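You operate a simulated robot arm through the tools that you are given. There is no shell and no other tool.

The job below is to be done with a simulated robot arm. You get a single attempt, and the scene is never put back.

Task
Put things in order on the ply bench top. At the end: the green block brush stands on top of the beige wood block; the yellow hand lamp stands where the black filter can stood; the white wipe from the ply bench top stands where the yellow hand lamp stood; the grey round brush stands where the green block brush stood; the black filter can stands on top of the beige small template; whatever was shut is shut again. Leave all else as you found it, and nothing knocked over.
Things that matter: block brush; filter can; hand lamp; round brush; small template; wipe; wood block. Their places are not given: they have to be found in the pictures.

It is judged by the outcome, as a careful person would: the job done as asked, and still so three seconds after it is handed in. It fails if anything else is knocked over, pushed out of place, dropped, spilled or broken.

Robot
A 6-joint arm with a two-finger parallel gripper, fixed in place. Base frame: the origin is on the floor under the middle of its stand, x ahead of it, y to its left, z up; the work surface is at about z = 0.8. Readings come in m, rad, newtons and seconds.
With the tool pointing down near the work surface it reaches from about 0.26 to 0.68 m from the base axis. Its first joint turns from -1.152 to 1.152 rad. Payload 2.9 kg.
Tool frame: the origin (TCP) lies between the finger pads and is the grasp point; the fingertips stand 0.03 m ahead of it; z points along the fingers, y is the line along which they close. Largest opening 0.11 m; finger width 0.02, thickness 0.01; the body of the gripper, 0.048 by 0.112 m, starts 0.055 m behind the TCP.
Orientation is that of the tool frame in the base frame, as a unit quaternion [w, x, y, z]. With the fingers straight down and closing along the base's y, the tool's x points along the base's -x, its y along +y and its z along -z.

Tools
- The arm moves only by the tool servo_tool. Its argument "targets" is a list of rows, each a list of 6 numbers: the shift along the tool's x, y, z in m, then the turn, a rotation vector about the tool's x, y, z in rad. In form: [[dx, dy, dz, wx, wy, wz], ...]. A call has 1 to 20 rows; each row is the pose to reach, as a shift and turn from the pose commanded when the call began, along the tool's axes at that moment. "jaw" is the gripper command, from -1 (fully open) to 1 (shut), values between in proportion, set as the call begins (left out, the last holds). Rows are played at 5 a second. More than 0.05 m and 0.15 rad between two rows, or a gripper value outside its range, and nothing of the call is played. A pose out of reach is approached as far as the arm can. The call stops where the force on the tool passes 40 N (or 10 N more than at its start, if that is more) or the arm is blocked; 0.2 s more then pass. Each finger travels about 0.108 m/s and halts on what it meets, pressing with about 44 N; the grip force reading is that of the motor and also rises with nothing between the fingers. The clock runs only during rows and for 0.2 s after the last one: add rows that repeat a pose to give the fingers time. It gives the time, the measured TCP pose, the force on the tool (base axes), the opening and the grip force at its end, in the units of the frame above (readings bear some noise), with the torque about the TCP (base axes, N m) and any sound that the robot's microphone picked up.
- Cameras (640 x 400 px; columns grow to the right, rows downward): "scene" is fixed at [0.071, 0.4288, 1.3795]; the picture's right is [-0.81, -0.58, 0.00], its down [-0.36, 0.49, -0.79] and it looks along [0.46, -0.64, -0.61] (base axes); focal length 326 px, centre (320, 200). "wrist" rides on the gripper at [0.072, 0.017, -0.103] in the tool frame; the picture's right is [-0.23, 0.97, 0.00], its down [-0.76, -0.18, -0.62] and it looks along [-0.61, -0.14, 0.78] (tool axes); focal length 222 px, centre (320, 200).
- get_image(camera): a new picture of that camera. No time passes.
- probe_pixels(camera, pixels): for up to 12 pixels [column, row] of the newest picture of that camera ("zoom" is the newest enlarged one), the place [x, y, z] in the base frame of the surface seen there, good to about 0.003 m. No time passes.
- enlarge(camera, box): a new picture of the part [left, top, right, bottom] of that camera's present view, enlarged. No time passes.
- finish_job(): hands the job in; it is judged then, once.

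Leave the gripper open and the arm clear of the work at the hand-in unless told otherwise.

The tools are called after ">>>" by a JSON object that holds its "name" and its "arguments". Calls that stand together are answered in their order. servo_tool: Moves the arm, as the interface text tells. Its arguments: {"type":"object","properties":{"targets":{"type":"array"},"jaw":{"type":"number"}},"required":["targets"]} The other tools are called the same way: get_image (camera) takes a picture; probe_pixels (camera, pixels) gives the place of the surface under pixels of a picture; enlarge (camera, box) takes an enlarged picture of a part of a camera's view; finish_job () hands the job in.

At the start:

```text
time: 0.0
eef_pos: [0.4494, -0.1266, 1.0945]
orientation: [-0.001, -0.001, 1.0, 0.0]
force: [-0.1, 0.6, -0.7]
moment: [0.01, -0.03, 0.0]
finger_gap: 0.1098
finger_force: 0.1
```

scene: 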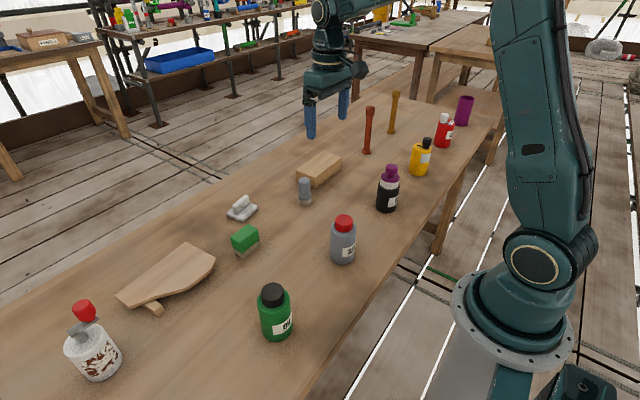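
wrist: 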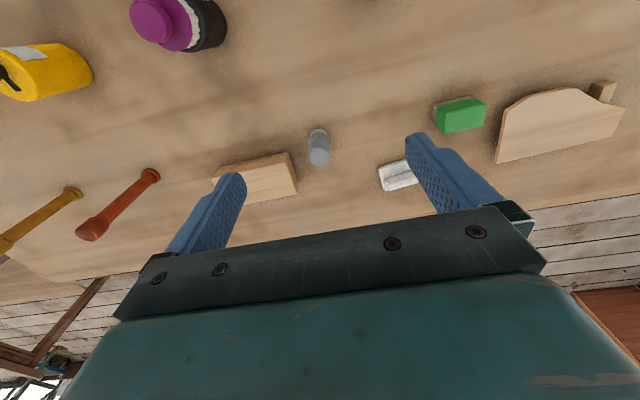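

I'll start by looking closely at the bench: green block, grey small thing, white thing, wood block, template, and bottles. I'll enlarge parts of the scene view to identify each item.

>>> {"name": "enlarge", "arguments": {"camera": "scene", "box": [200, 130, 360, 260]}}

>>> {"name": "enlarge", "arguments": {"camera": "scene", "box": [340, 80, 500, 220]}}

>>> {"name": "enlarge", "arguments": {"camera": "scene", "box": [40, 220, 380, 400]}}

```text
3.08 times, centred on (280, 195) of scene
```

zoom: 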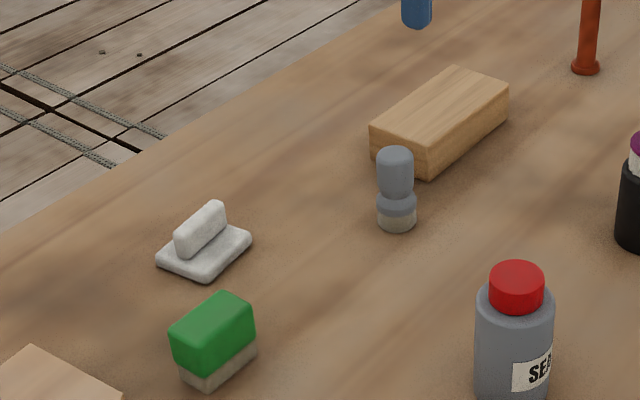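

```text
2.86 times, centred on (420, 150) of scene
```

zoom: 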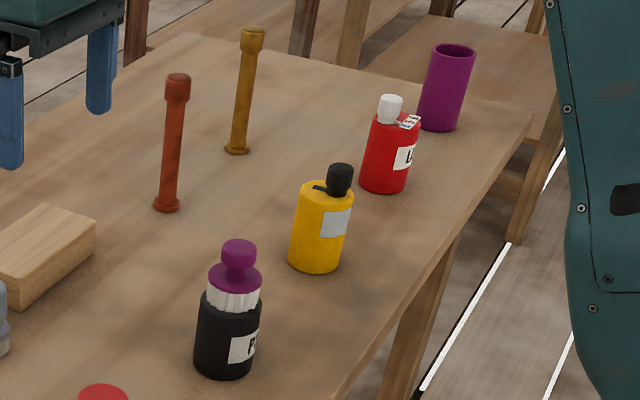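

```text
1.88 times, centred on (210, 310) of scene
```

zoom: 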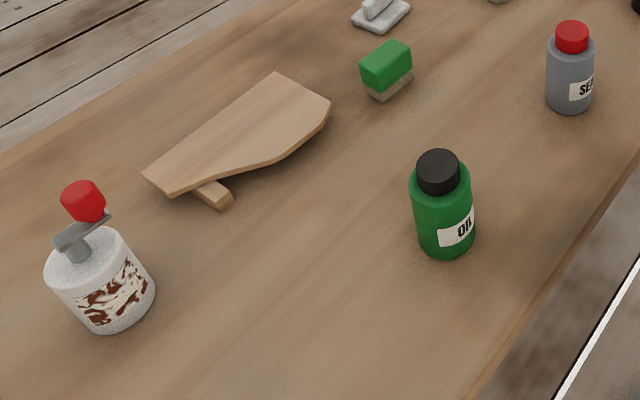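

I'll zoom in further on the labels and on the shapes whose identity is unclear (yellow stick, yellow bottle, black can, template board).

>>> {"name": "enlarge", "arguments": {"camera": "scene", "box": [360, 150, 420, 220]}}

>>> {"name": "enlarge", "arguments": {"camera": "scene", "box": [395, 90, 485, 180]}}

>>> {"name": "enlarge", "arguments": {"camera": "scene", "box": [350, 80, 410, 160]}}

>>> {"name": "enlarge", "arguments": {"camera": "scene", "box": [100, 230, 230, 330]}}

>>> {"name": "enlarge", "arguments": {"camera": "scene", "box": [0, 0, 320, 130]}}

>>> {"name": "enlarge", "arguments": {"camera": "scene", "box": [340, 0, 500, 100]}}

```text
5.71 times, centred on (390, 185) of scene
```

zoom: 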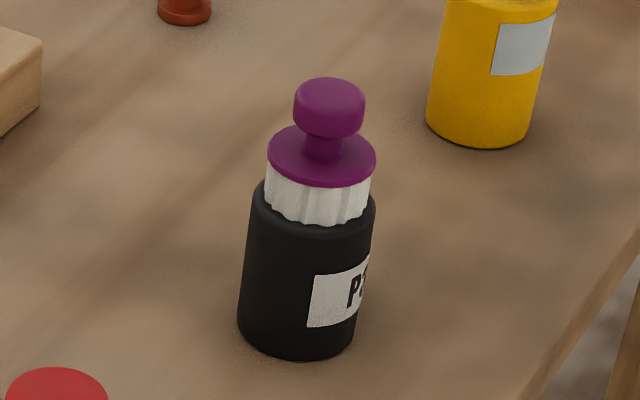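

```text
4.44 times, centred on (440, 135) of scene
```

zoom: 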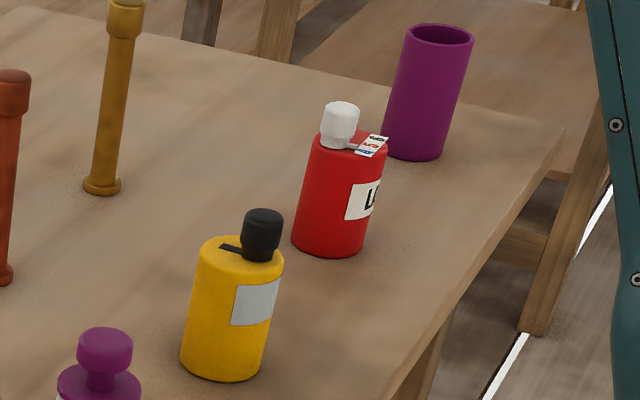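

```text
5.00 times, centred on (380, 120) of scene
```

zoom: 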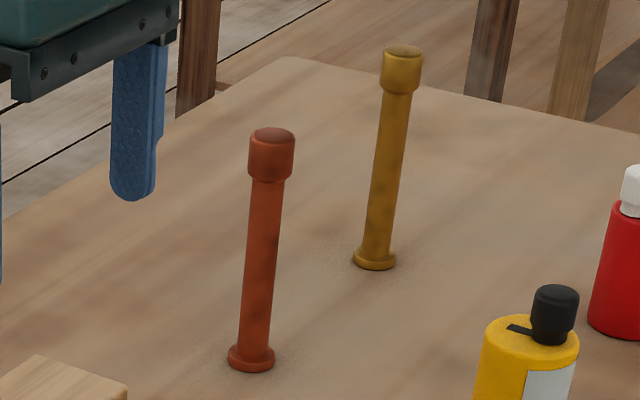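

```text
4.00 times, centred on (165, 280) of scene
```

zoom: 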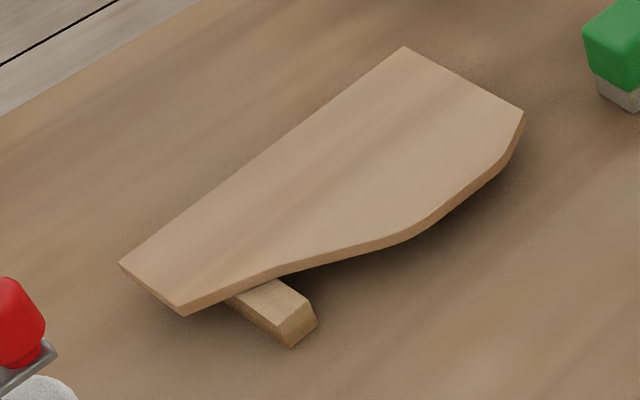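

```text
2.00 times, centred on (160, 65) of scene
```

zoom: 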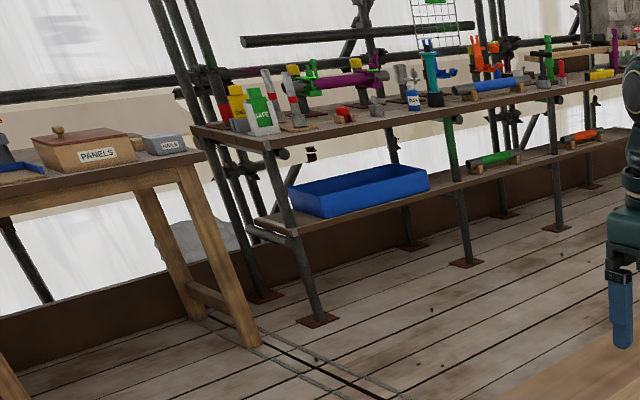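

```text
4.00 times, centred on (420, 50) of scene
```

zoom: 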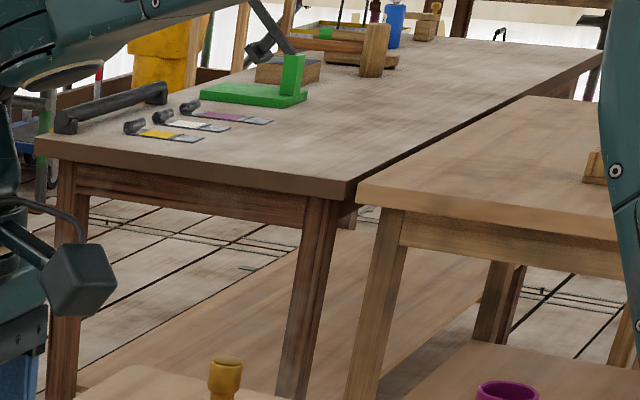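

The two thin sticks (rust red and mustard) look like torches of the same kind. The yellow bottle at (420,157) has a black cap and a grey panel. I'll use the wrist camera for a closer look at these before deciding.

>>> {"name": "enlarge", "arguments": {"camera": "wrist", "box": [0, 0, 240, 150]}}

>>> {"name": "enlarge", "arguments": {"camera": "wrist", "box": [0, 150, 180, 262]}}

>>> {"name": "enlarge", "arguments": {"camera": "wrist", "box": [360, 60, 640, 220]}}

>>> {"name": "probe_pixels", "arguments": {"camera": "scene", "pixels": [[388, 171], [387, 205], [421, 160], [424, 141], [394, 93], [391, 130], [369, 108], [366, 151], [305, 180], [305, 202], [244, 232], [241, 207]]}}

```text
2.67 times, centred on (120, 75) of wrist
```

zoom: 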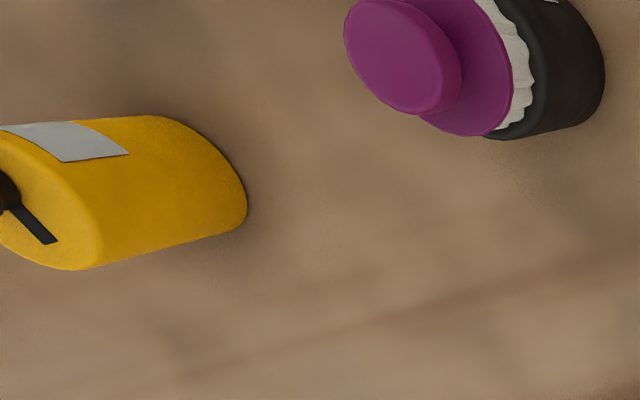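

```text
3.56 times, centred on (90, 206) of wrist
```

zoom: 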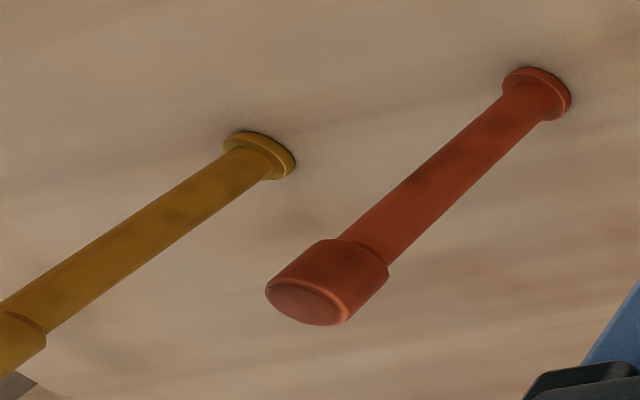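

```text
2.29 times, centred on (500, 140) of wrist
```

zoom: 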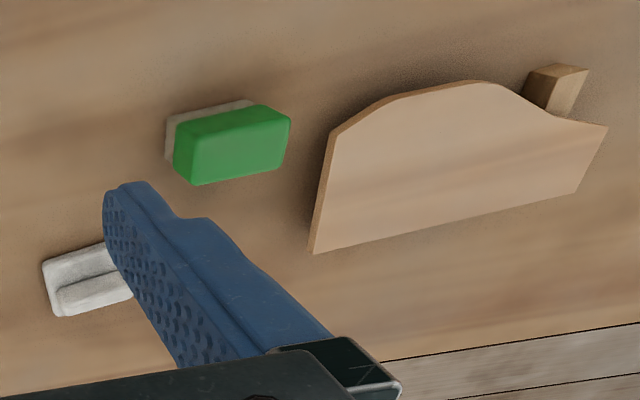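

```text
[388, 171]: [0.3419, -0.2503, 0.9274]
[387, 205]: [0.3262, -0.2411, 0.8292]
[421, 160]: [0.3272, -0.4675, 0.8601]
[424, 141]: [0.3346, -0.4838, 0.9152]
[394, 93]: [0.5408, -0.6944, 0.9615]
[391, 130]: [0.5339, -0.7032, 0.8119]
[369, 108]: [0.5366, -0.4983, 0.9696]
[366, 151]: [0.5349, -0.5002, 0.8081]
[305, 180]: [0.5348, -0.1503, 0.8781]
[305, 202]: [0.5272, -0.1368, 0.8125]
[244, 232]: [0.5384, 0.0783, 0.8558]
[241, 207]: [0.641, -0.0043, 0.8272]
```

Both thin sticks are beyond the arm's reach (radius 0.88 and 0.73), while the yellow can with its switch-like strip, knob and grey window sits at about (0.33,-0.48), within reach. I'll measure more points on it, the black can and the template.

>>> {"name": "enlarge", "arguments": {"camera": "scene", "box": [400, 125, 450, 185]}}

>>> {"name": "probe_pixels", "arguments": {"camera": "scene", "pixels": [[202, 246], [226, 257], [222, 264], [205, 277], [170, 297], [147, 307], [133, 297], [160, 270], [185, 262], [165, 305], [175, 310], [180, 275]]}}

>>> {"name": "probe_pixels", "arguments": {"camera": "scene", "pixels": [[413, 146], [427, 150], [420, 152], [410, 165], [425, 172], [426, 145], [388, 196], [388, 210], [378, 200], [398, 200], [391, 186], [391, 180]]}}

```text
6.67 times, centred on (425, 155) of scene
```

zoom: 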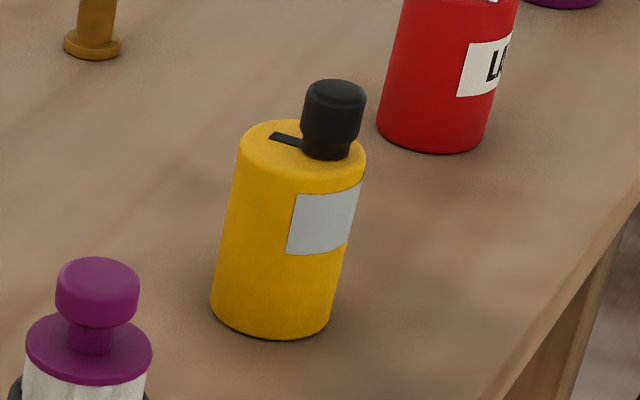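

```text
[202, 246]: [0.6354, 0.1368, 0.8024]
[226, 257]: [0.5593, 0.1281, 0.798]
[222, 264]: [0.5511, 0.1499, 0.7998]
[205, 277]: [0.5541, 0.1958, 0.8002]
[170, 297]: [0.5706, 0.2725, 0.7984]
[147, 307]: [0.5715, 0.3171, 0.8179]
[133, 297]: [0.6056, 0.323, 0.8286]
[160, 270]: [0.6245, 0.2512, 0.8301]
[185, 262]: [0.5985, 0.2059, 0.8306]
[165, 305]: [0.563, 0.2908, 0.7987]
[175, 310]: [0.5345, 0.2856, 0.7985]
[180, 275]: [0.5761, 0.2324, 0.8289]
```

```text
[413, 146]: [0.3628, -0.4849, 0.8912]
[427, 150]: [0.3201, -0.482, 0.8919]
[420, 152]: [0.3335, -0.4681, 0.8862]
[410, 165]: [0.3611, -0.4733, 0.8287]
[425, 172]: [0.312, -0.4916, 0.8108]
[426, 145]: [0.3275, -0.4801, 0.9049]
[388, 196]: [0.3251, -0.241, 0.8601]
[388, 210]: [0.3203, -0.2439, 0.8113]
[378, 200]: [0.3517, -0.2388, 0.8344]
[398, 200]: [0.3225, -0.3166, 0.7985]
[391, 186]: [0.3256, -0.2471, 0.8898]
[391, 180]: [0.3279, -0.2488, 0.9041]
```

The template's top is flat at z≈0.83; the yellow can is about 0.06 m across at about (0.335,-0.48). Now I'll measure the wipe, green brush, grey brush and wood block using an enlarged view.

>>> {"name": "enlarge", "arguments": {"camera": "scene", "box": [215, 185, 275, 265]}}

>>> {"name": "probe_pixels", "arguments": {"camera": "zoom", "pixels": [[320, 210], [250, 235], [345, 185], [385, 210], [300, 265], [330, 270], [290, 290], [300, 320], [160, 120], [220, 150], [280, 110], [215, 65]]}}

```text
5.00 times, centred on (245, 225) of scene
```

zoom: 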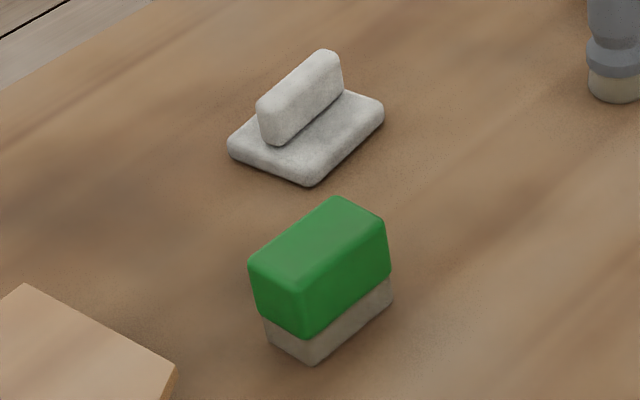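

```text
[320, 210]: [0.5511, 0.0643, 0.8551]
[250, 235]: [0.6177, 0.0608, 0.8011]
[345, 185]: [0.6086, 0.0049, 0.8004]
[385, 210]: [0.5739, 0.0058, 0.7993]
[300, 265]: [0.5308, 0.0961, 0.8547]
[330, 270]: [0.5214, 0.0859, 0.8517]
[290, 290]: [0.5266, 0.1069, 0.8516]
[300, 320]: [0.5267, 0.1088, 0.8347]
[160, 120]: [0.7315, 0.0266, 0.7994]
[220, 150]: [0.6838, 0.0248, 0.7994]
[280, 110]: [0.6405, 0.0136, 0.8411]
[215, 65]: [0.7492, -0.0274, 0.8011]
```

I'll probe corners of the green brush (top and base) and the wipe in this zoom.

>>> {"name": "probe_pixels", "arguments": {"camera": "zoom", "pixels": [[258, 262], [338, 204], [378, 222], [302, 284], [270, 340], [312, 358], [389, 300], [350, 270], [280, 300], [372, 300], [312, 345], [318, 240]]}}

>>> {"name": "probe_pixels", "arguments": {"camera": "zoom", "pixels": [[234, 148], [306, 178], [378, 112], [350, 92], [300, 150], [340, 120], [262, 105], [325, 55], [272, 138], [336, 90], [252, 140], [300, 85]]}}

```text
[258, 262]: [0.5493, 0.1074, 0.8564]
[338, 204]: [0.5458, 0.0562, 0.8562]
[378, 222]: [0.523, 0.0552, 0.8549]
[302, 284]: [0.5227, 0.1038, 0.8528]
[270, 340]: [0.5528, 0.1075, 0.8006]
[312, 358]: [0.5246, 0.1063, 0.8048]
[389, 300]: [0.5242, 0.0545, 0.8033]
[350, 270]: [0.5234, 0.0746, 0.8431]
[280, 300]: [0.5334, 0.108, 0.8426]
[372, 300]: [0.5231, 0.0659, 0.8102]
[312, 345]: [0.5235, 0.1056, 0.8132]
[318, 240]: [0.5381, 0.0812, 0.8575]
```

```text
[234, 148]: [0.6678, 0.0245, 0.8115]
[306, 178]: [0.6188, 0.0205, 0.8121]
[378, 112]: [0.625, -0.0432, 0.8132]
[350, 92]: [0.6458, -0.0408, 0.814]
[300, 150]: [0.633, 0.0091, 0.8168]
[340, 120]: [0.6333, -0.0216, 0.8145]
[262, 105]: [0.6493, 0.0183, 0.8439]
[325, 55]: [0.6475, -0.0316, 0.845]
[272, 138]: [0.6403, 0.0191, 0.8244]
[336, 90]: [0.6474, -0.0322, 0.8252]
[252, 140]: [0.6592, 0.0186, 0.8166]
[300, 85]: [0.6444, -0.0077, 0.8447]
```

Green brush: x 0.522–0.552, y 0.054–0.108, top z 0.856, nearly axis-aligned. Wipe: base x 0.619–0.67, y −0.045–0.025, with an upright ridge x 0.640–0.655 up to z 0.845. Now the grey brush and wood block.

>>> {"name": "enlarge", "arguments": {"camera": "scene", "box": [285, 145, 349, 210]}}

>>> {"name": "probe_pixels", "arguments": {"camera": "zoom", "pixels": [[120, 170], [270, 45], [430, 100], [280, 240], [190, 220], [350, 140], [130, 195], [280, 275], [425, 150], [200, 262], [185, 320], [200, 385]]}}

```text
6.15 times, centred on (317, 178) of scene
```

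zoom: 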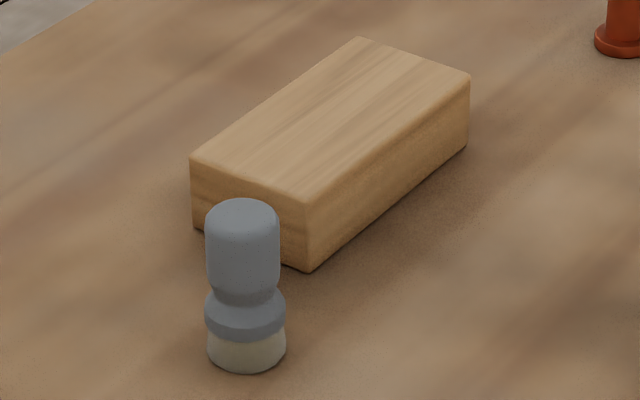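

```text
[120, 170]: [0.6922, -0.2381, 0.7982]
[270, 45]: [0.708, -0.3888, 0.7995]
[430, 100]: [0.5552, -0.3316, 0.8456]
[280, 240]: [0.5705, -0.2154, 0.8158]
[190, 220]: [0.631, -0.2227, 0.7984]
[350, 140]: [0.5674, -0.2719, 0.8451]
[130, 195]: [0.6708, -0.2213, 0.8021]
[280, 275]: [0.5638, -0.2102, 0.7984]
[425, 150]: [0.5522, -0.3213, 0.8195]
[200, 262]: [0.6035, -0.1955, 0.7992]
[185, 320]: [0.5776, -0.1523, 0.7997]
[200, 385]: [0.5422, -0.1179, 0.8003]
```

>>> {"name": "probe_pixels", "arguments": {"camera": "zoom", "pixels": [[197, 162], [360, 42], [465, 77], [307, 195], [310, 268], [464, 148], [195, 222], [330, 115], [243, 208], [245, 265], [247, 325], [247, 362]]}}

>>> {"name": "probe_pixels", "arguments": {"camera": "zoom", "pixels": [[210, 230], [277, 230], [209, 355], [284, 355], [209, 315], [284, 315], [243, 240], [246, 290], [243, 220], [212, 270], [278, 270], [246, 305]]}}

```text
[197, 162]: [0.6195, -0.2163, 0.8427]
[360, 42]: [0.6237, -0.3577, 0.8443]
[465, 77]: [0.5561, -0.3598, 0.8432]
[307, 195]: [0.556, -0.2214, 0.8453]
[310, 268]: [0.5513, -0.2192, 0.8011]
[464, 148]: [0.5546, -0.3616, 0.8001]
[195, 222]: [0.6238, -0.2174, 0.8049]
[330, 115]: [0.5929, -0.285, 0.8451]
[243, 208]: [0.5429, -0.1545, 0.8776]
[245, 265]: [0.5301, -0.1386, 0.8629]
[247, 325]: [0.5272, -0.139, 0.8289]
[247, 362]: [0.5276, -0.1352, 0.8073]
```

```text
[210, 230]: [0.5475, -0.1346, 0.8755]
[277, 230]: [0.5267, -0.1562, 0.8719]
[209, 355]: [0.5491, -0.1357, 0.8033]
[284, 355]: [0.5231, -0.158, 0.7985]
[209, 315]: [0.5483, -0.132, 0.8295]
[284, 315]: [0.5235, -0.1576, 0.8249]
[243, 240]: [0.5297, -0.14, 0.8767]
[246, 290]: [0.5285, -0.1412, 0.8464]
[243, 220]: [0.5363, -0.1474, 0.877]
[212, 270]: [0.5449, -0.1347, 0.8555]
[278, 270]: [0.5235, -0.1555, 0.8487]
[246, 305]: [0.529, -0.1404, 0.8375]
```

Wood block: x 0.554–0.623, y −0.36…−0.217, top 0.845. Grey brush axis ≈ (0.539,−0.151), top 0.877. Next I'll swing the arm, high above everything, to face the yellow can and look at it and the black can from the base side with the wrist camera.

>>> {"name": "servo_tool", "arguments": {"targets": [[0.029, -0.018, 0.0, 0, 0, 0.112], [0.058, -0.037, 0.0, 0, 0, 0.225], [0.087, -0.055, 0.0, 0, 0, 0.337], [0.116, -0.073, 0.01, 0, 0, 0.45], [0.145, -0.092, 0.02, 0, 0, 0.562], [0.174, -0.11, 0.03, 0, 0, 0.675], [0.203, -0.129, 0.04, 0, 0, 0.787], [0.232, -0.147, 0.045, 0, 0, 0.9]], "jaw": -1}}

>>> {"name": "get_image", "arguments": {"camera": "wrist"}}

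```text
time: 1.8
eef_pos: [0.2175, -0.2746, 1.0461]
orientation: [0.0, 0.436, 0.9, 0.001]
force: [0.4, 1.0, -0.3]
moment: [-0.01, -0.02, 0.01]
finger_gap: 0.11
finger_force: 0.0
```

```text
taken
```

wrist: 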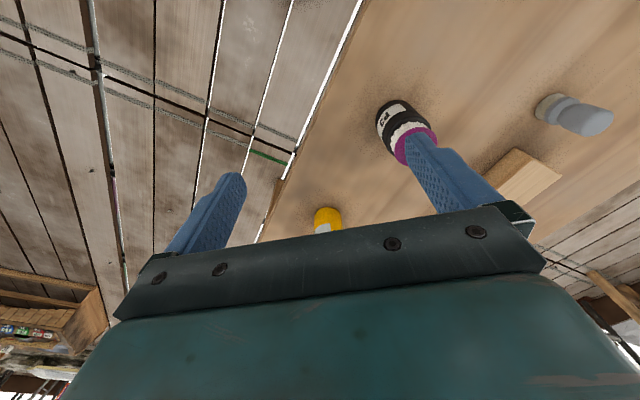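

I can see the black can (403,125) and part of the yellow one (327,220). I'll enlarge them.

>>> {"name": "enlarge", "arguments": {"camera": "wrist", "box": [360, 85, 450, 175]}}

>>> {"name": "enlarge", "arguments": {"camera": "wrist", "box": [290, 190, 370, 240]}}

>>> {"name": "get_image", "arguments": {"camera": "scene"}}

```text
4.44 times, centred on (405, 130) of wrist
```

zoom: 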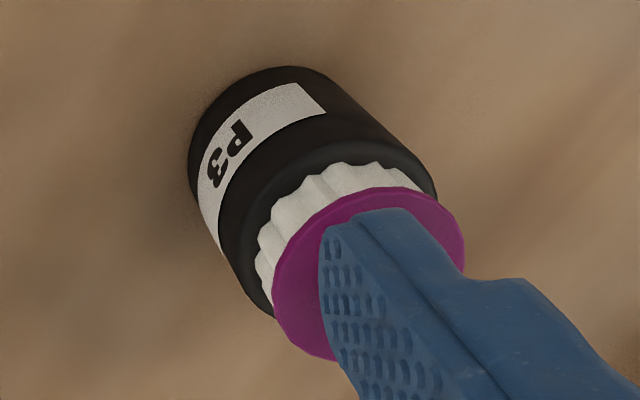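

```text
8.00 times, centred on (330, 215) of wrist
```

zoom: 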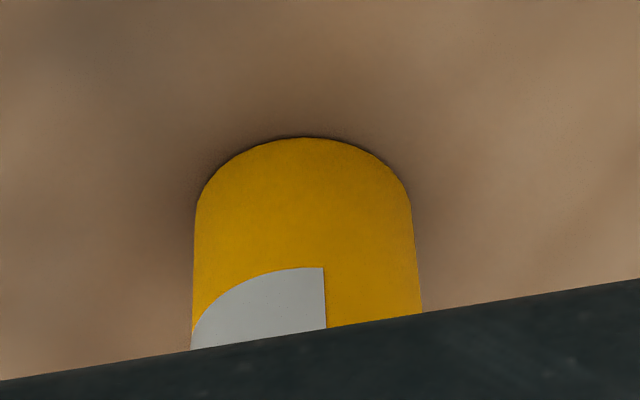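

```text
taken
```

scene: 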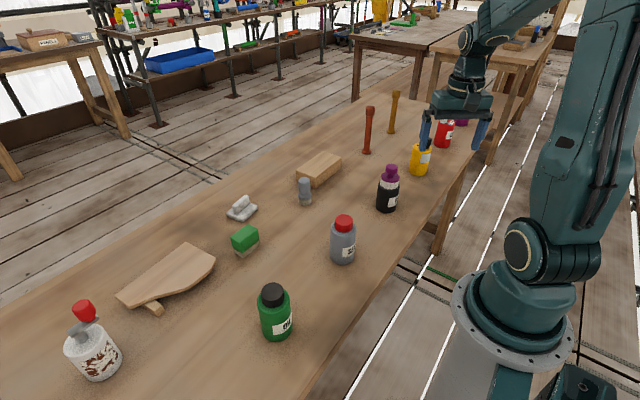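

The black can reads "P3" and has a pleated collar, so it's the filter can. I'll move out along the arm direction to see the yellow one fully from above.

>>> {"name": "servo_tool", "arguments": {"targets": [[-0.043, -0.009, 0, 0, 0, 0], [-0.087, -0.017, 0, 0, 0, 0], [-0.13, -0.026, 0, 0, 0, 0]]}}

>>> {"name": "get_image", "arguments": {"camera": "wrist"}}

>>> {"name": "enlarge", "arguments": {"camera": "wrist", "box": [240, 70, 400, 220]}}

```text
time: 2.6
eef_pos: [0.2733, -0.3953, 1.0468]
orientation: [0.0, 0.436, 0.9, 0.001]
force: [1.3, -1.3, 0.6]
moment: [0.01, -0.01, -0.02]
finger_gap: 0.11
finger_force: 0.0
```

```text
taken
```

wrist: 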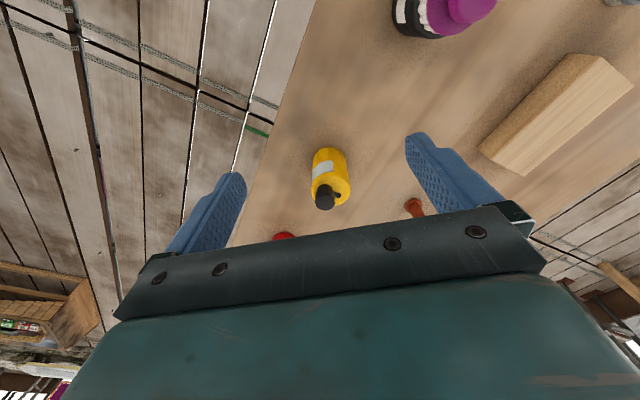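

```text
2.67 times, centred on (320, 145) of wrist
```

zoom: 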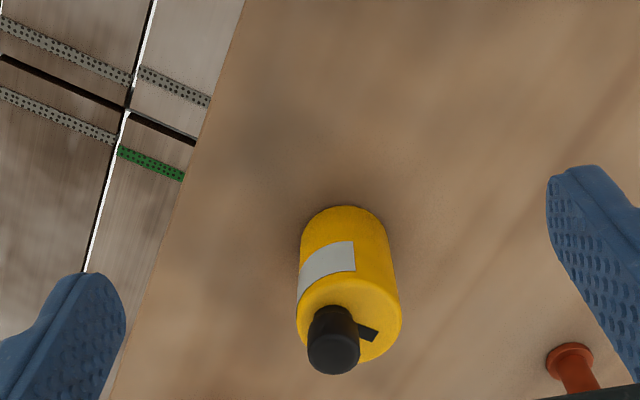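

The yellow item: cylinder, off-centre black knob, black strip, grey panel. I'd like to compare it with the red can marked "L…" behind it, and confirm the reach of the sticks, before settling on which is the hand lamp.

>>> {"name": "probe_pixels", "arguments": {"camera": "wrist", "pixels": [[283, 236], [413, 203], [325, 165], [335, 188], [324, 198], [340, 170], [316, 170], [330, 150]]}}

>>> {"name": "probe_pixels", "arguments": {"camera": "zoom", "pixels": [[330, 345], [345, 370], [350, 290], [390, 310], [310, 300], [370, 330], [345, 215], [300, 240], [388, 240], [345, 260], [365, 285], [380, 345]]}}

>>> {"name": "enlarge", "arguments": {"camera": "scene", "box": [400, 90, 490, 180]}}

```text
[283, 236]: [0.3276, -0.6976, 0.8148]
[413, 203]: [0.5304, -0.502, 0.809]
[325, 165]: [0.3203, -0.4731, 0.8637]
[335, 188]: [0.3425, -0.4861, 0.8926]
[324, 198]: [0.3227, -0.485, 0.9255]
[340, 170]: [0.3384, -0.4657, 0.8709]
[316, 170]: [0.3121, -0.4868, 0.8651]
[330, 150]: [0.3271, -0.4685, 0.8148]
```

```text
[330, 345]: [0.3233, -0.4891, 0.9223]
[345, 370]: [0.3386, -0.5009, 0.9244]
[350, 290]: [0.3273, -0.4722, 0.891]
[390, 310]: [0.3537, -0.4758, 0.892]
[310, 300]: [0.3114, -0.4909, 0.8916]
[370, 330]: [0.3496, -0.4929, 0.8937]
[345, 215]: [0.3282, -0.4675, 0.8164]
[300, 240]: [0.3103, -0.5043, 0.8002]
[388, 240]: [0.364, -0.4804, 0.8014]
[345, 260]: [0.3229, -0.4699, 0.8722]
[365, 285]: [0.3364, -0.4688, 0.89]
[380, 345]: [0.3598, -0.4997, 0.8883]
```

```text
4.44 times, centred on (445, 135) of scene
```

zoom: 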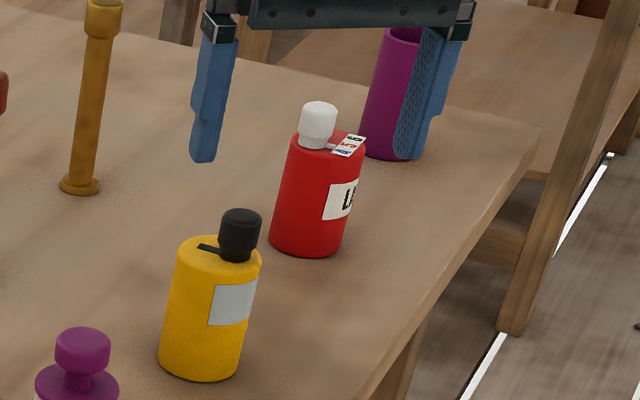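

The red can, purple cup and both sticks are all beyond 0.73 m; only the yellow can is in reach. I'll check the left end of the bench as well to make sure there's no other candidate, swinging the arm left at height and looking with the wrist camera.

>>> {"name": "servo_tool", "arguments": {"targets": [[0.04, 0.0, -0.01, 0, 0, -0.14], [0.08, 0.01, -0.02, 0, 0, -0.28], [0.11, 0.05, -0.03, 0, 0, -0.42], [0.115, 0.1, -0.04, 0, 0, -0.56], [0.115, 0.149, -0.05, 0, 0, -0.7], [0.145, 0.18, -0.05, 0, 0, -0.84], [0.18, 0.21, -0.05, 0, 0, -0.98], [0.21, 0.245, -0.05, 0, 0, -1.12], [0.25, 0.27, -0.05, 0, 0, -1.26], [0.29, 0.295, -0.05, 0, 0, -1.4], [0.33, 0.31, -0.05, 0, 0, -1.5]]}}

>>> {"name": "get_image", "arguments": {"camera": "wrist"}}

>>> {"name": "get_image", "arguments": {"camera": "scene"}}

```text
refused: row 3 steps farther than a row can; nothing moved
```

```text
taken
```

wrist: 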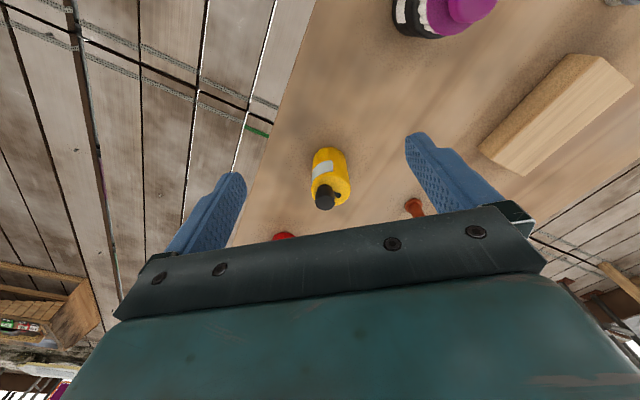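

```text
taken
```

scene: 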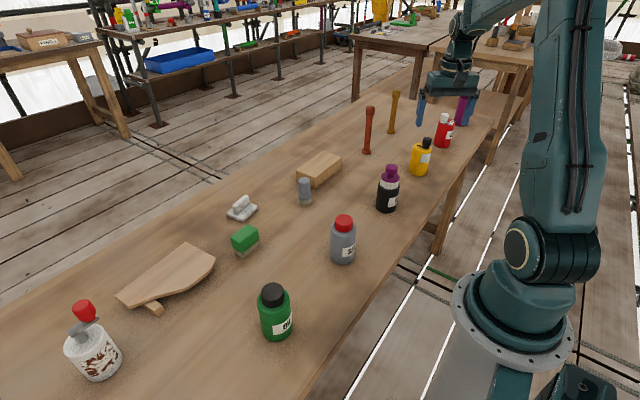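

Last call was refused (step too large), nothing moved. I'll use an even straight path to about (0.36, 0.10, 1.10) with the gripper turned back to neutral.

>>> {"name": "servo_tool", "arguments": {"targets": [[0.028, 0.03125, -0.0044, 0, 0, -0.075], [0.056, 0.0625, -0.0088, 0, 0, -0.15], [0.084, 0.09375, -0.0132, 0, 0, -0.225], [0.112, 0.125, -0.0177, 0, 0, -0.3], [0.14, 0.15625, -0.0221, 0, 0, -0.375], [0.1675, 0.1875, -0.0265, 0, 0, -0.45], [0.1954, 0.21875, -0.0309, 0, 0, -0.525], [0.2233, 0.25, -0.0353, 0, 0, -0.6], [0.2512, 0.28125, -0.04, 0, 0, -0.675], [0.279, 0.3125, -0.044, 0, 0, -0.75], [0.307, 0.34375, -0.0486, 0, 0, -0.825], [0.335, 0.375, -0.053, 0, 0, -0.9]]}}

>>> {"name": "get_image", "arguments": {"camera": "wrist"}}

>>> {"name": "get_image", "arguments": {"camera": "scene"}}

```text
time: 5.2
eef_pos: [0.3646, 0.1079, 1.0989]
orientation: [-0.001, 0.0, 1.0, 0.001]
force: [0.0, 0.0, 0.9]
moment: [0.04, -0.04, 0.02]
finger_gap: 0.1099
finger_force: 0.0
```

```text
taken
```

wrist: 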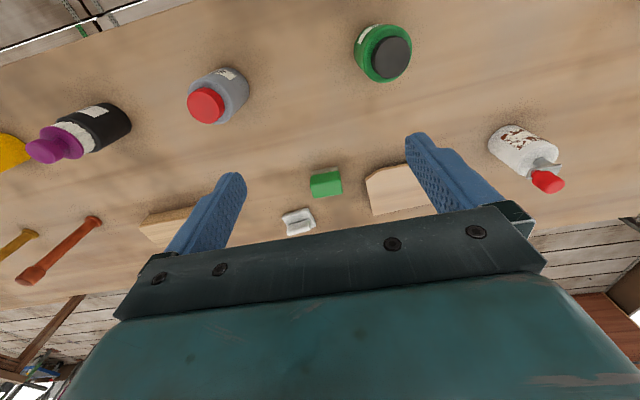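

```text
taken
```

scene: 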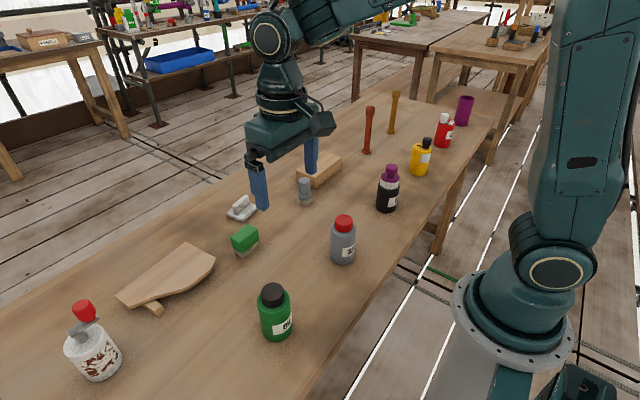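

No other yellow candidates exist on the left; the yellow can with the glassy grey window, top strip and knob is the hand lamp. Next I'll check the obstacles (OIL, SEAL bottles, white can) and the template's support beneath the board.

>>> {"name": "probe_pixels", "arguments": {"camera": "scene", "pixels": [[344, 222], [343, 240], [343, 258], [272, 295], [275, 315], [277, 335], [83, 312], [95, 350], [98, 372], [153, 307], [148, 303], [157, 312]]}}

>>> {"name": "enlarge", "arguments": {"camera": "wrist", "box": [350, 140, 450, 220]}}

>>> {"name": "enlarge", "arguments": {"camera": "scene", "box": [110, 280, 180, 325]}}

```text
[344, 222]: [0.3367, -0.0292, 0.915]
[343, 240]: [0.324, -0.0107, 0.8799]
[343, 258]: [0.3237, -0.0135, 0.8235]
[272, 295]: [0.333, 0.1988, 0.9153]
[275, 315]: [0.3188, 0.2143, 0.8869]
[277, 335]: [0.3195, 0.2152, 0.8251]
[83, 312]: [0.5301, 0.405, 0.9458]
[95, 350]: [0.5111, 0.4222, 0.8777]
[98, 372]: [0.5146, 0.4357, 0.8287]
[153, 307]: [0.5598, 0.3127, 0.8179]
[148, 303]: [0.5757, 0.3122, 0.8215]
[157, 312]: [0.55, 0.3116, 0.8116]
```

```text
5.00 times, centred on (400, 180) of wrist
```

zoom: 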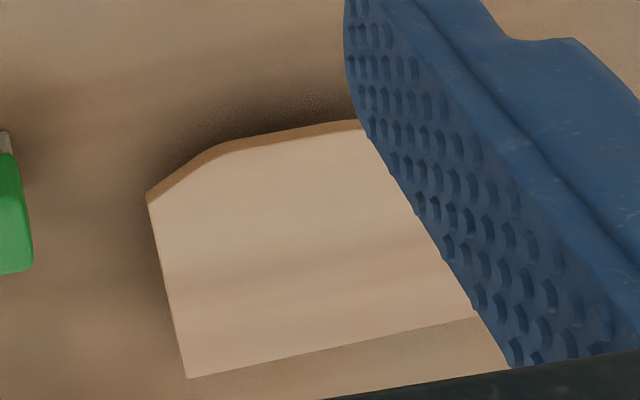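

```text
8.89 times, centred on (145, 302) of scene
```

zoom: 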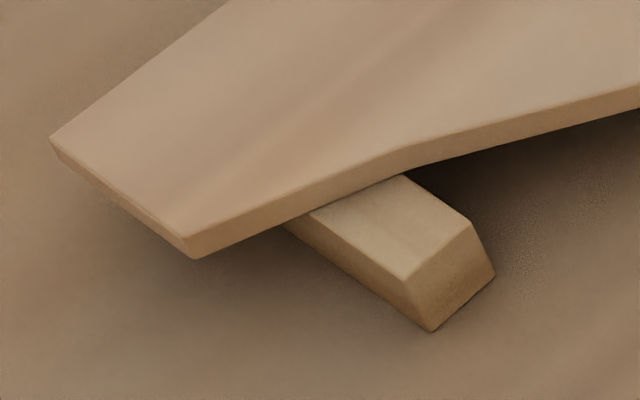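

The board sits on a batten visible near y≈0.31; I want the board's full outline and a check on a second support. Probing along its edges in enlarged views.

>>> {"name": "probe_pixels", "arguments": {"camera": "zoom", "pixels": [[58, 142], [190, 240], [300, 195], [400, 150], [345, 205], [400, 260], [460, 225], [330, 220], [405, 185], [430, 322], [300, 100], [200, 120]]}}

>>> {"name": "enlarge", "arguments": {"camera": "scene", "box": [150, 235, 222, 300]}}

>>> {"name": "probe_pixels", "arguments": {"camera": "zoom", "pixels": [[265, 62], [590, 210], [592, 222], [340, 60], [580, 230], [555, 290], [400, 380], [300, 200], [500, 220], [450, 350], [560, 300], [330, 375]]}}

```text
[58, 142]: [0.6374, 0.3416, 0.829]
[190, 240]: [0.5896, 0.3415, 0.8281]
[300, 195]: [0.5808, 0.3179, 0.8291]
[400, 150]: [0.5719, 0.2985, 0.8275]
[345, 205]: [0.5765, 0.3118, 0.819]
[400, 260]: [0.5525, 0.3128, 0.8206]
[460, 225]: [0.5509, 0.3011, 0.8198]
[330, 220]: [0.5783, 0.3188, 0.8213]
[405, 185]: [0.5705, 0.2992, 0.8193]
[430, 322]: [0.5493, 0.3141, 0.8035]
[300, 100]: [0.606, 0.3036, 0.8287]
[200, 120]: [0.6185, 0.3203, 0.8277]
```

```text
6.15 times, centred on (186, 268) of scene
```

zoom: 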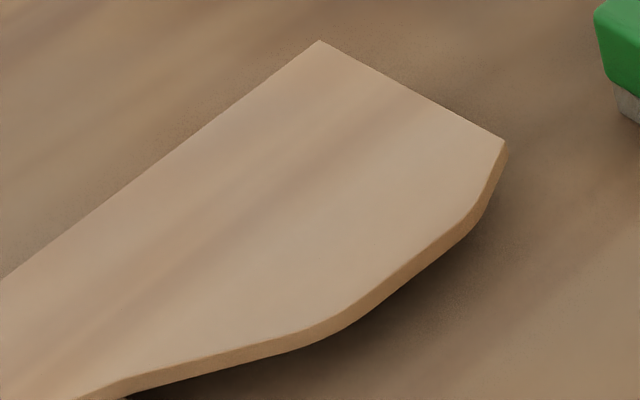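

```text
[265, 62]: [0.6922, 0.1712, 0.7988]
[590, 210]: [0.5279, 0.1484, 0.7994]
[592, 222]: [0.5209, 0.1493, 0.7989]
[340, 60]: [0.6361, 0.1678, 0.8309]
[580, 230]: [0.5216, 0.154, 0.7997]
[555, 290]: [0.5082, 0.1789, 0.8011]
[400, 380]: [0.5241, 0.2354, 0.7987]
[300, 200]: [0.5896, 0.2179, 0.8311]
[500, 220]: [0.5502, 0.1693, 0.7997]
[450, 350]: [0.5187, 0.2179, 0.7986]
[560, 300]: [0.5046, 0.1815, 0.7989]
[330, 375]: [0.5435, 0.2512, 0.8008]
```

>>> {"name": "probe_pixels", "arguments": {"camera": "zoom", "pixels": [[321, 46], [498, 144], [475, 212], [440, 245], [380, 288], [315, 322], [250, 340], [180, 355], [420, 100], [90, 390], [490, 200], [350, 330]]}}

```text
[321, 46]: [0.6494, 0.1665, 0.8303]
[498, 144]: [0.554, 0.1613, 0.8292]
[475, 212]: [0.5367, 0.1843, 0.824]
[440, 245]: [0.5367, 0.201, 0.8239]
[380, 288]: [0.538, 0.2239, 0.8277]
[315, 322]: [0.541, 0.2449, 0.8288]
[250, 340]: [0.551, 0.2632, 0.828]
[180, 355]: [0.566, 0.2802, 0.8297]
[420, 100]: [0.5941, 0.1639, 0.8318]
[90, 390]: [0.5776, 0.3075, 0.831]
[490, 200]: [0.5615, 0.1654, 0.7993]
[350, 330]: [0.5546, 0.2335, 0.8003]
```

The board spans x 0.54–0.65, y 0.16–0.34, with centroid near (0.597,0.242). I'll start with the green brush: move over it at (0.537,0.081), fingers closing along y, staying at z≈0.96 first.

>>> {"name": "servo_tool", "arguments": {"targets": [[-0.035, -0.005, 0.02, 0, 0, 0], [-0.07, -0.01, 0.05, 0, 0, 0], [-0.105, -0.015, 0.08, 0, 0, 0], [-0.14, -0.02, 0.11, 0, 0, 0], [-0.1727, -0.0228, 0.1425, 0, 0, 0], [-0.1727, -0.0228, 0.1425, 0, 0, 0], [-0.1727, -0.0228, 0.1425, 0, 0, 0]], "jaw": -1}}

>>> {"name": "get_image", "arguments": {"camera": "wrist"}}

>>> {"name": "get_image", "arguments": {"camera": "scene"}}

```text
time: 6.8
eef_pos: [0.5359, 0.0881, 0.9543]
orientation: [0.0, 0.0, 1.0, 0.001]
force: [-0.8, 0.5, -0.1]
moment: [0.01, 0.01, -0.01]
finger_gap: 0.1097
finger_force: 0.0
```

```text
taken
```

wrist: 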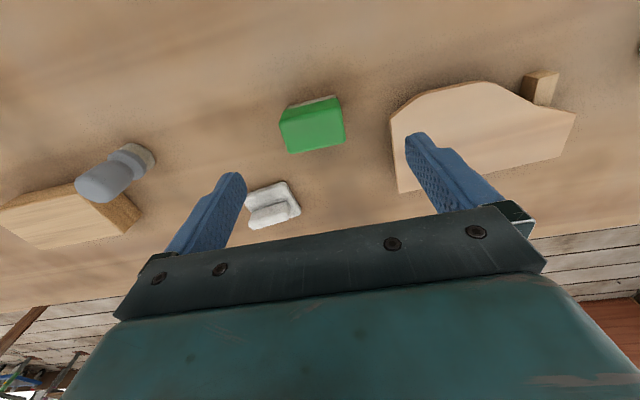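

```text
taken
```

scene: 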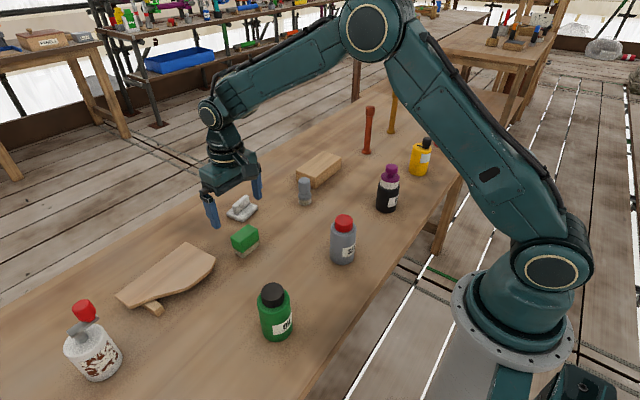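

Reading says y=0.088, slightly left of what I asked. I'll cross-check by probing the brush's top corners from the wrist picture.

>>> {"name": "enlarge", "arguments": {"camera": "wrist", "box": [260, 80, 360, 165]}}

>>> {"name": "servo_tool", "arguments": {"targets": [[0, 0, 0, 0, 0, 0]]}}

```text
4.71 times, centred on (310, 122) of wrist
```

zoom: 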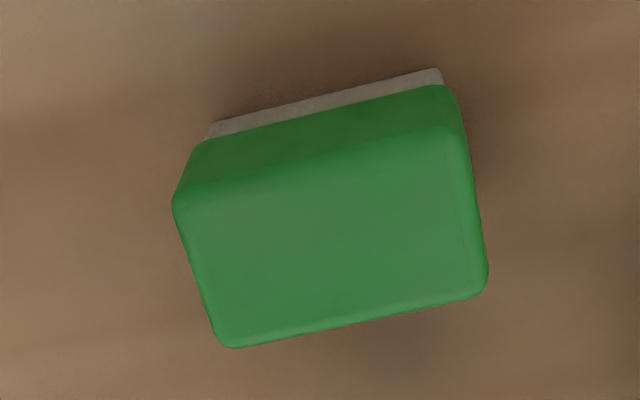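

```text
time: 7.2
eef_pos: [0.5336, 0.0888, 0.9543]
orientation: [0.0, -0.001, 1.0, 0.0]
force: [-0.1, 0.6, -0.2]
moment: [0.02, 0.0, 0.03]
finger_gap: 0.1101
finger_force: 0.0
```

>>> {"name": "probe_pixels", "arguments": {"camera": "zoom", "pixels": [[185, 210], [452, 140], [478, 280], [228, 338], [330, 240], [320, 170], [340, 180], [440, 75], [210, 130]]}}

>>> {"name": "servo_tool", "arguments": {"targets": [[0, 0, 0, 0, 0, 0], [0, 0, 0, 0, 0, 0]]}}

```text
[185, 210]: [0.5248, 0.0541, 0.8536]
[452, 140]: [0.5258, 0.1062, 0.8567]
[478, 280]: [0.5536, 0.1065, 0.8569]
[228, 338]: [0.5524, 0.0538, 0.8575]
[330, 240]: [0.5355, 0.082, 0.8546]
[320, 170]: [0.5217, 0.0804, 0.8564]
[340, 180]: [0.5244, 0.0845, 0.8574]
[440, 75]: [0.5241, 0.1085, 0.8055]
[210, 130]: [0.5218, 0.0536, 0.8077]
```

```text
time: 7.8
eef_pos: [0.5346, 0.0882, 0.9556]
orientation: [0.0, 0.0, 1.0, 0.0]
force: [-0.2, -0.9, 0.9]
moment: [0.0, -0.04, -0.02]
finger_gap: 0.1101
finger_force: 0.0
```

The brush centre from the wrist probes is (0.5385,0.081), and the averaged TCP reading is (0.5345,0.0885,0.955). I'll correct by +0.004 in x, −0.0075 in y, and descend to z≈0.848 with the fingers still open.

>>> {"name": "servo_tool", "arguments": {"targets": [[-0.004, -0.0075, 0.02, 0, 0, 0], [-0.004, -0.0075, 0.05, 0, 0, 0], [-0.004, -0.0075, 0.08, 0, 0, 0], [-0.004, -0.0075, 0.107, 0, 0, 0], [-0.004, -0.0075, 0.107, 0, 0, 0], [-0.004, -0.0075, 0.107, 0, 0, 0]]}}

>>> {"name": "get_image", "arguments": {"camera": "wrist"}}

>>> {"name": "enlarge", "arguments": {"camera": "scene", "box": [190, 170, 300, 280]}}

```text
time: 9.2
eef_pos: [0.5393, 0.0748, 0.8484]
orientation: [0.0, 0.0, 1.0, 0.001]
force: [0.7, -0.6, -0.4]
moment: [0.02, 0.0, -0.02]
finger_gap: 0.1101
finger_force: 0.1
```

```text
taken
```

wrist: 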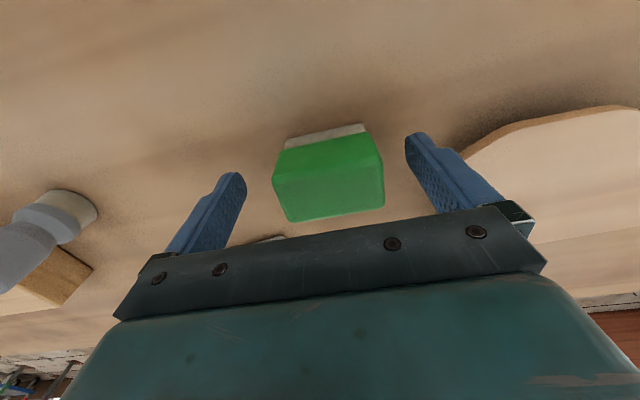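

```text
3.64 times, centred on (245, 225) of scene
```

zoom: 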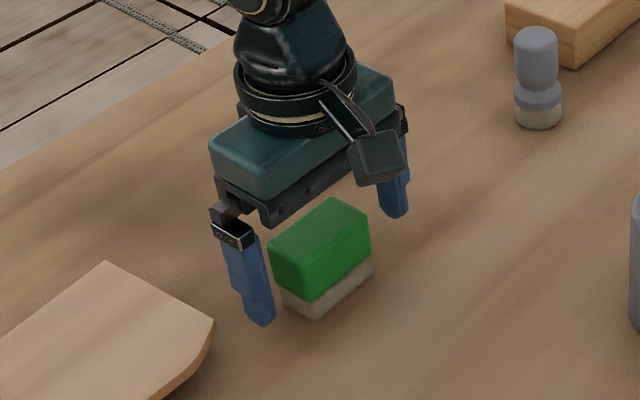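

The TCP is now about 6 mm to the right of the brush centre (reading y=0.0748, brush at 0.081; the picture agrees). Nudge +0.006 in y before closing.

>>> {"name": "servo_tool", "arguments": {"targets": [[0, 0.003, 0, 0, 0, 0], [0, 0.006, 0, 0, 0, 0], [0, 0.006, 0, 0, 0, 0], [0, 0.006, 0, 0, 0, 0]]}}

```text
time: 10.2
eef_pos: [0.5391, 0.0791, 0.8494]
orientation: [0.0, -0.001, 1.0, 0.002]
force: [-0.1, -0.2, 0.4]
moment: [-0.02, -0.04, 0.02]
finger_gap: 0.1098
finger_force: 0.1
```

Aligned. Closing the fingers on the green brush.

>>> {"name": "servo_tool", "arguments": {"targets": [[0, 0, 0, 0, 0, 0], [0, 0, 0, 0, 0, 0], [0, 0, 0, 0, 0, 0], [0, 0, 0, 0, 0, 0]], "jaw": 1}}

```text
time: 11.2
eef_pos: [0.5398, 0.0803, 0.8504]
orientation: [0.0, 0.0, 1.0, 0.0]
force: [-0.4, 0.0, -0.3]
moment: [0.01, -0.01, 0.01]
finger_gap: 0.0591
finger_force: 44.4
```

Gripped (gap 0.059, force 44 N). Lift straight up 0.13 m.

>>> {"name": "servo_tool", "arguments": {"targets": [[0, 0, -0.01, 0, 0, 0], [0, 0, -0.04, 0, 0, 0], [0, 0, -0.08, 0, 0, 0], [0, 0, -0.12, 0, 0, 0], [0, 0, -0.13, 0, 0, 0], [0, 0, -0.13, 0, 0, 0]]}}

>>> {"name": "get_image", "arguments": {"camera": "scene"}}

>>> {"name": "get_image", "arguments": {"camera": "wrist"}}

```text
time: 12.6
eef_pos: [0.5406, 0.0796, 0.9797]
orientation: [0.0, 0.0, 1.0, 0.0]
force: [0.0, -0.6, -0.2]
moment: [0.0, -0.05, -0.02]
finger_gap: 0.0589
finger_force: 43.7
```

```text
taken
```

scene: 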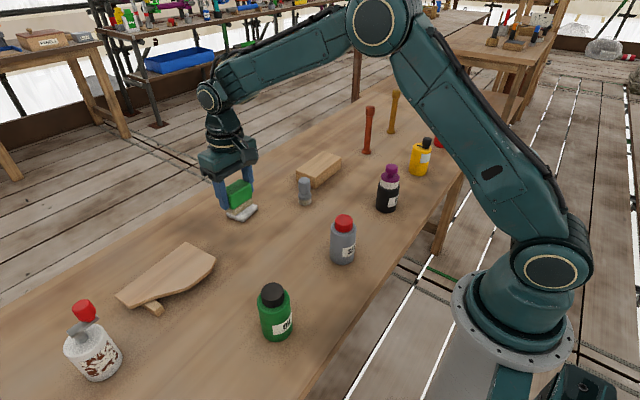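

```text
taken
```

wrist: 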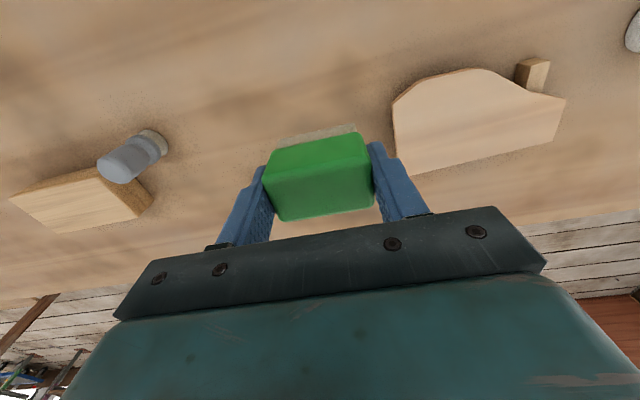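

Held cleanly; brush bottom is 0.050 below the TCP. Now carry it over the wood block to (0.588,−0.287) at height ~1.0.

>>> {"name": "servo_tool", "arguments": {"targets": [[-0.005, -0.041, -0.02, 0, 0, 0], [-0.011, -0.082, -0.02, 0, 0, 0], [-0.016, -0.122, -0.02, 0, 0, 0], [-0.021, -0.163, -0.02, 0, 0, 0], [-0.027, -0.204, -0.02, 0, 0, 0], [-0.032, -0.245, -0.02, 0, 0, 0], [-0.037, -0.285, -0.02, 0, 0, 0], [-0.043, -0.326, -0.02, 0, 0, 0], [-0.048, -0.367, -0.02, 0, 0, 0], [-0.048, -0.367, -0.02, 0, 0, 0], [-0.048, -0.367, -0.02, 0, 0, 0]]}}

>>> {"name": "get_image", "arguments": {"camera": "wrist"}}

>>> {"name": "get_image", "arguments": {"camera": "scene"}}

```text
time: 15.0
eef_pos: [0.5877, -0.2881, 1.0029]
orientation: [0.0, 0.0, 1.0, 0.001]
force: [-0.9, 0.9, -0.2]
moment: [-0.01, -0.04, 0.02]
finger_gap: 0.0592
finger_force: 44.4
```

```text
taken
```

wrist: 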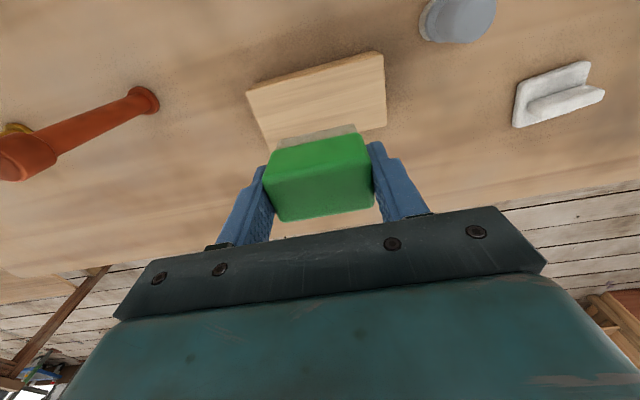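

```text
taken
```

scene: 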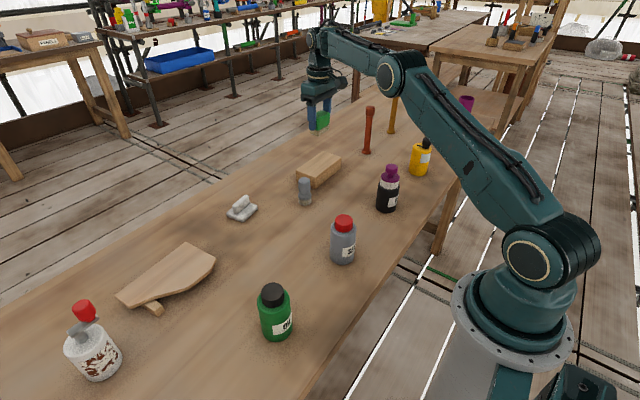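

TCP at (0.588,−0.288). I'll double-check the block's edges from this wrist view.

>>> {"name": "probe_pixels", "arguments": {"camera": "wrist", "pixels": [[251, 95], [381, 55], [383, 122], [262, 130], [320, 100], [285, 237]]}}

```text
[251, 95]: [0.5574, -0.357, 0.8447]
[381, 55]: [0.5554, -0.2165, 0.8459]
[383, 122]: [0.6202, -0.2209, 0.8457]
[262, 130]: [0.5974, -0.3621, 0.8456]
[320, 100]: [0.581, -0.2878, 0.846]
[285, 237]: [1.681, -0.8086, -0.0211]
```

Block confirmed (top 0.8455). Lower the brush to just above the surface (TCP ≈0.899).

>>> {"name": "servo_tool", "arguments": {"targets": [[0, 0, 0.03, 0, 0, 0], [0, 0, 0.06, 0, 0, 0], [0, 0, 0.085, 0, 0, 0], [0, 0, 0.097, 0, 0, 0], [0, 0, 0.103, 0, 0, 0], [0, 0, 0.103, 0, 0, 0], [0, 0, 0.103, 0, 0, 0]]}}

>>> {"name": "enlarge", "arguments": {"camera": "scene", "box": [280, 120, 360, 210]}}

```text
time: 16.6
eef_pos: [0.5877, -0.289, 0.8998]
orientation: [0.0, 0.0, 1.0, 0.0]
force: [-0.1, 0.2, -0.3]
moment: [0.01, -0.01, 0.02]
finger_gap: 0.0593
finger_force: 43.7
```

```text
4.44 times, centred on (320, 165) of scene
```

zoom: 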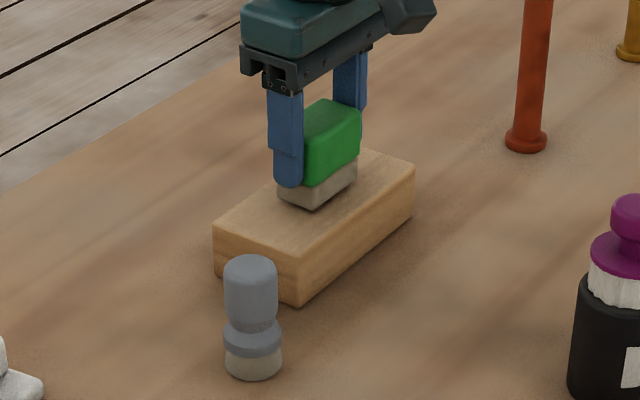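

Just above the top. Lower in small steps and watch the vertical force.

>>> {"name": "servo_tool", "arguments": {"targets": [[0, 0, 0.0015, 0, 0, 0], [0, 0, 0.003, 0, 0, 0], [0, 0, 0.003, 0, 0, 0]]}}

```text
time: 17.4
eef_pos: [0.5876, -0.2872, 0.8954]
orientation: [0.0, 0.0, 1.0, 0.0]
force: [-0.8, -0.5, -1.2]
moment: [0.01, -0.02, -0.01]
finger_gap: 0.0592
finger_force: 44.2
```

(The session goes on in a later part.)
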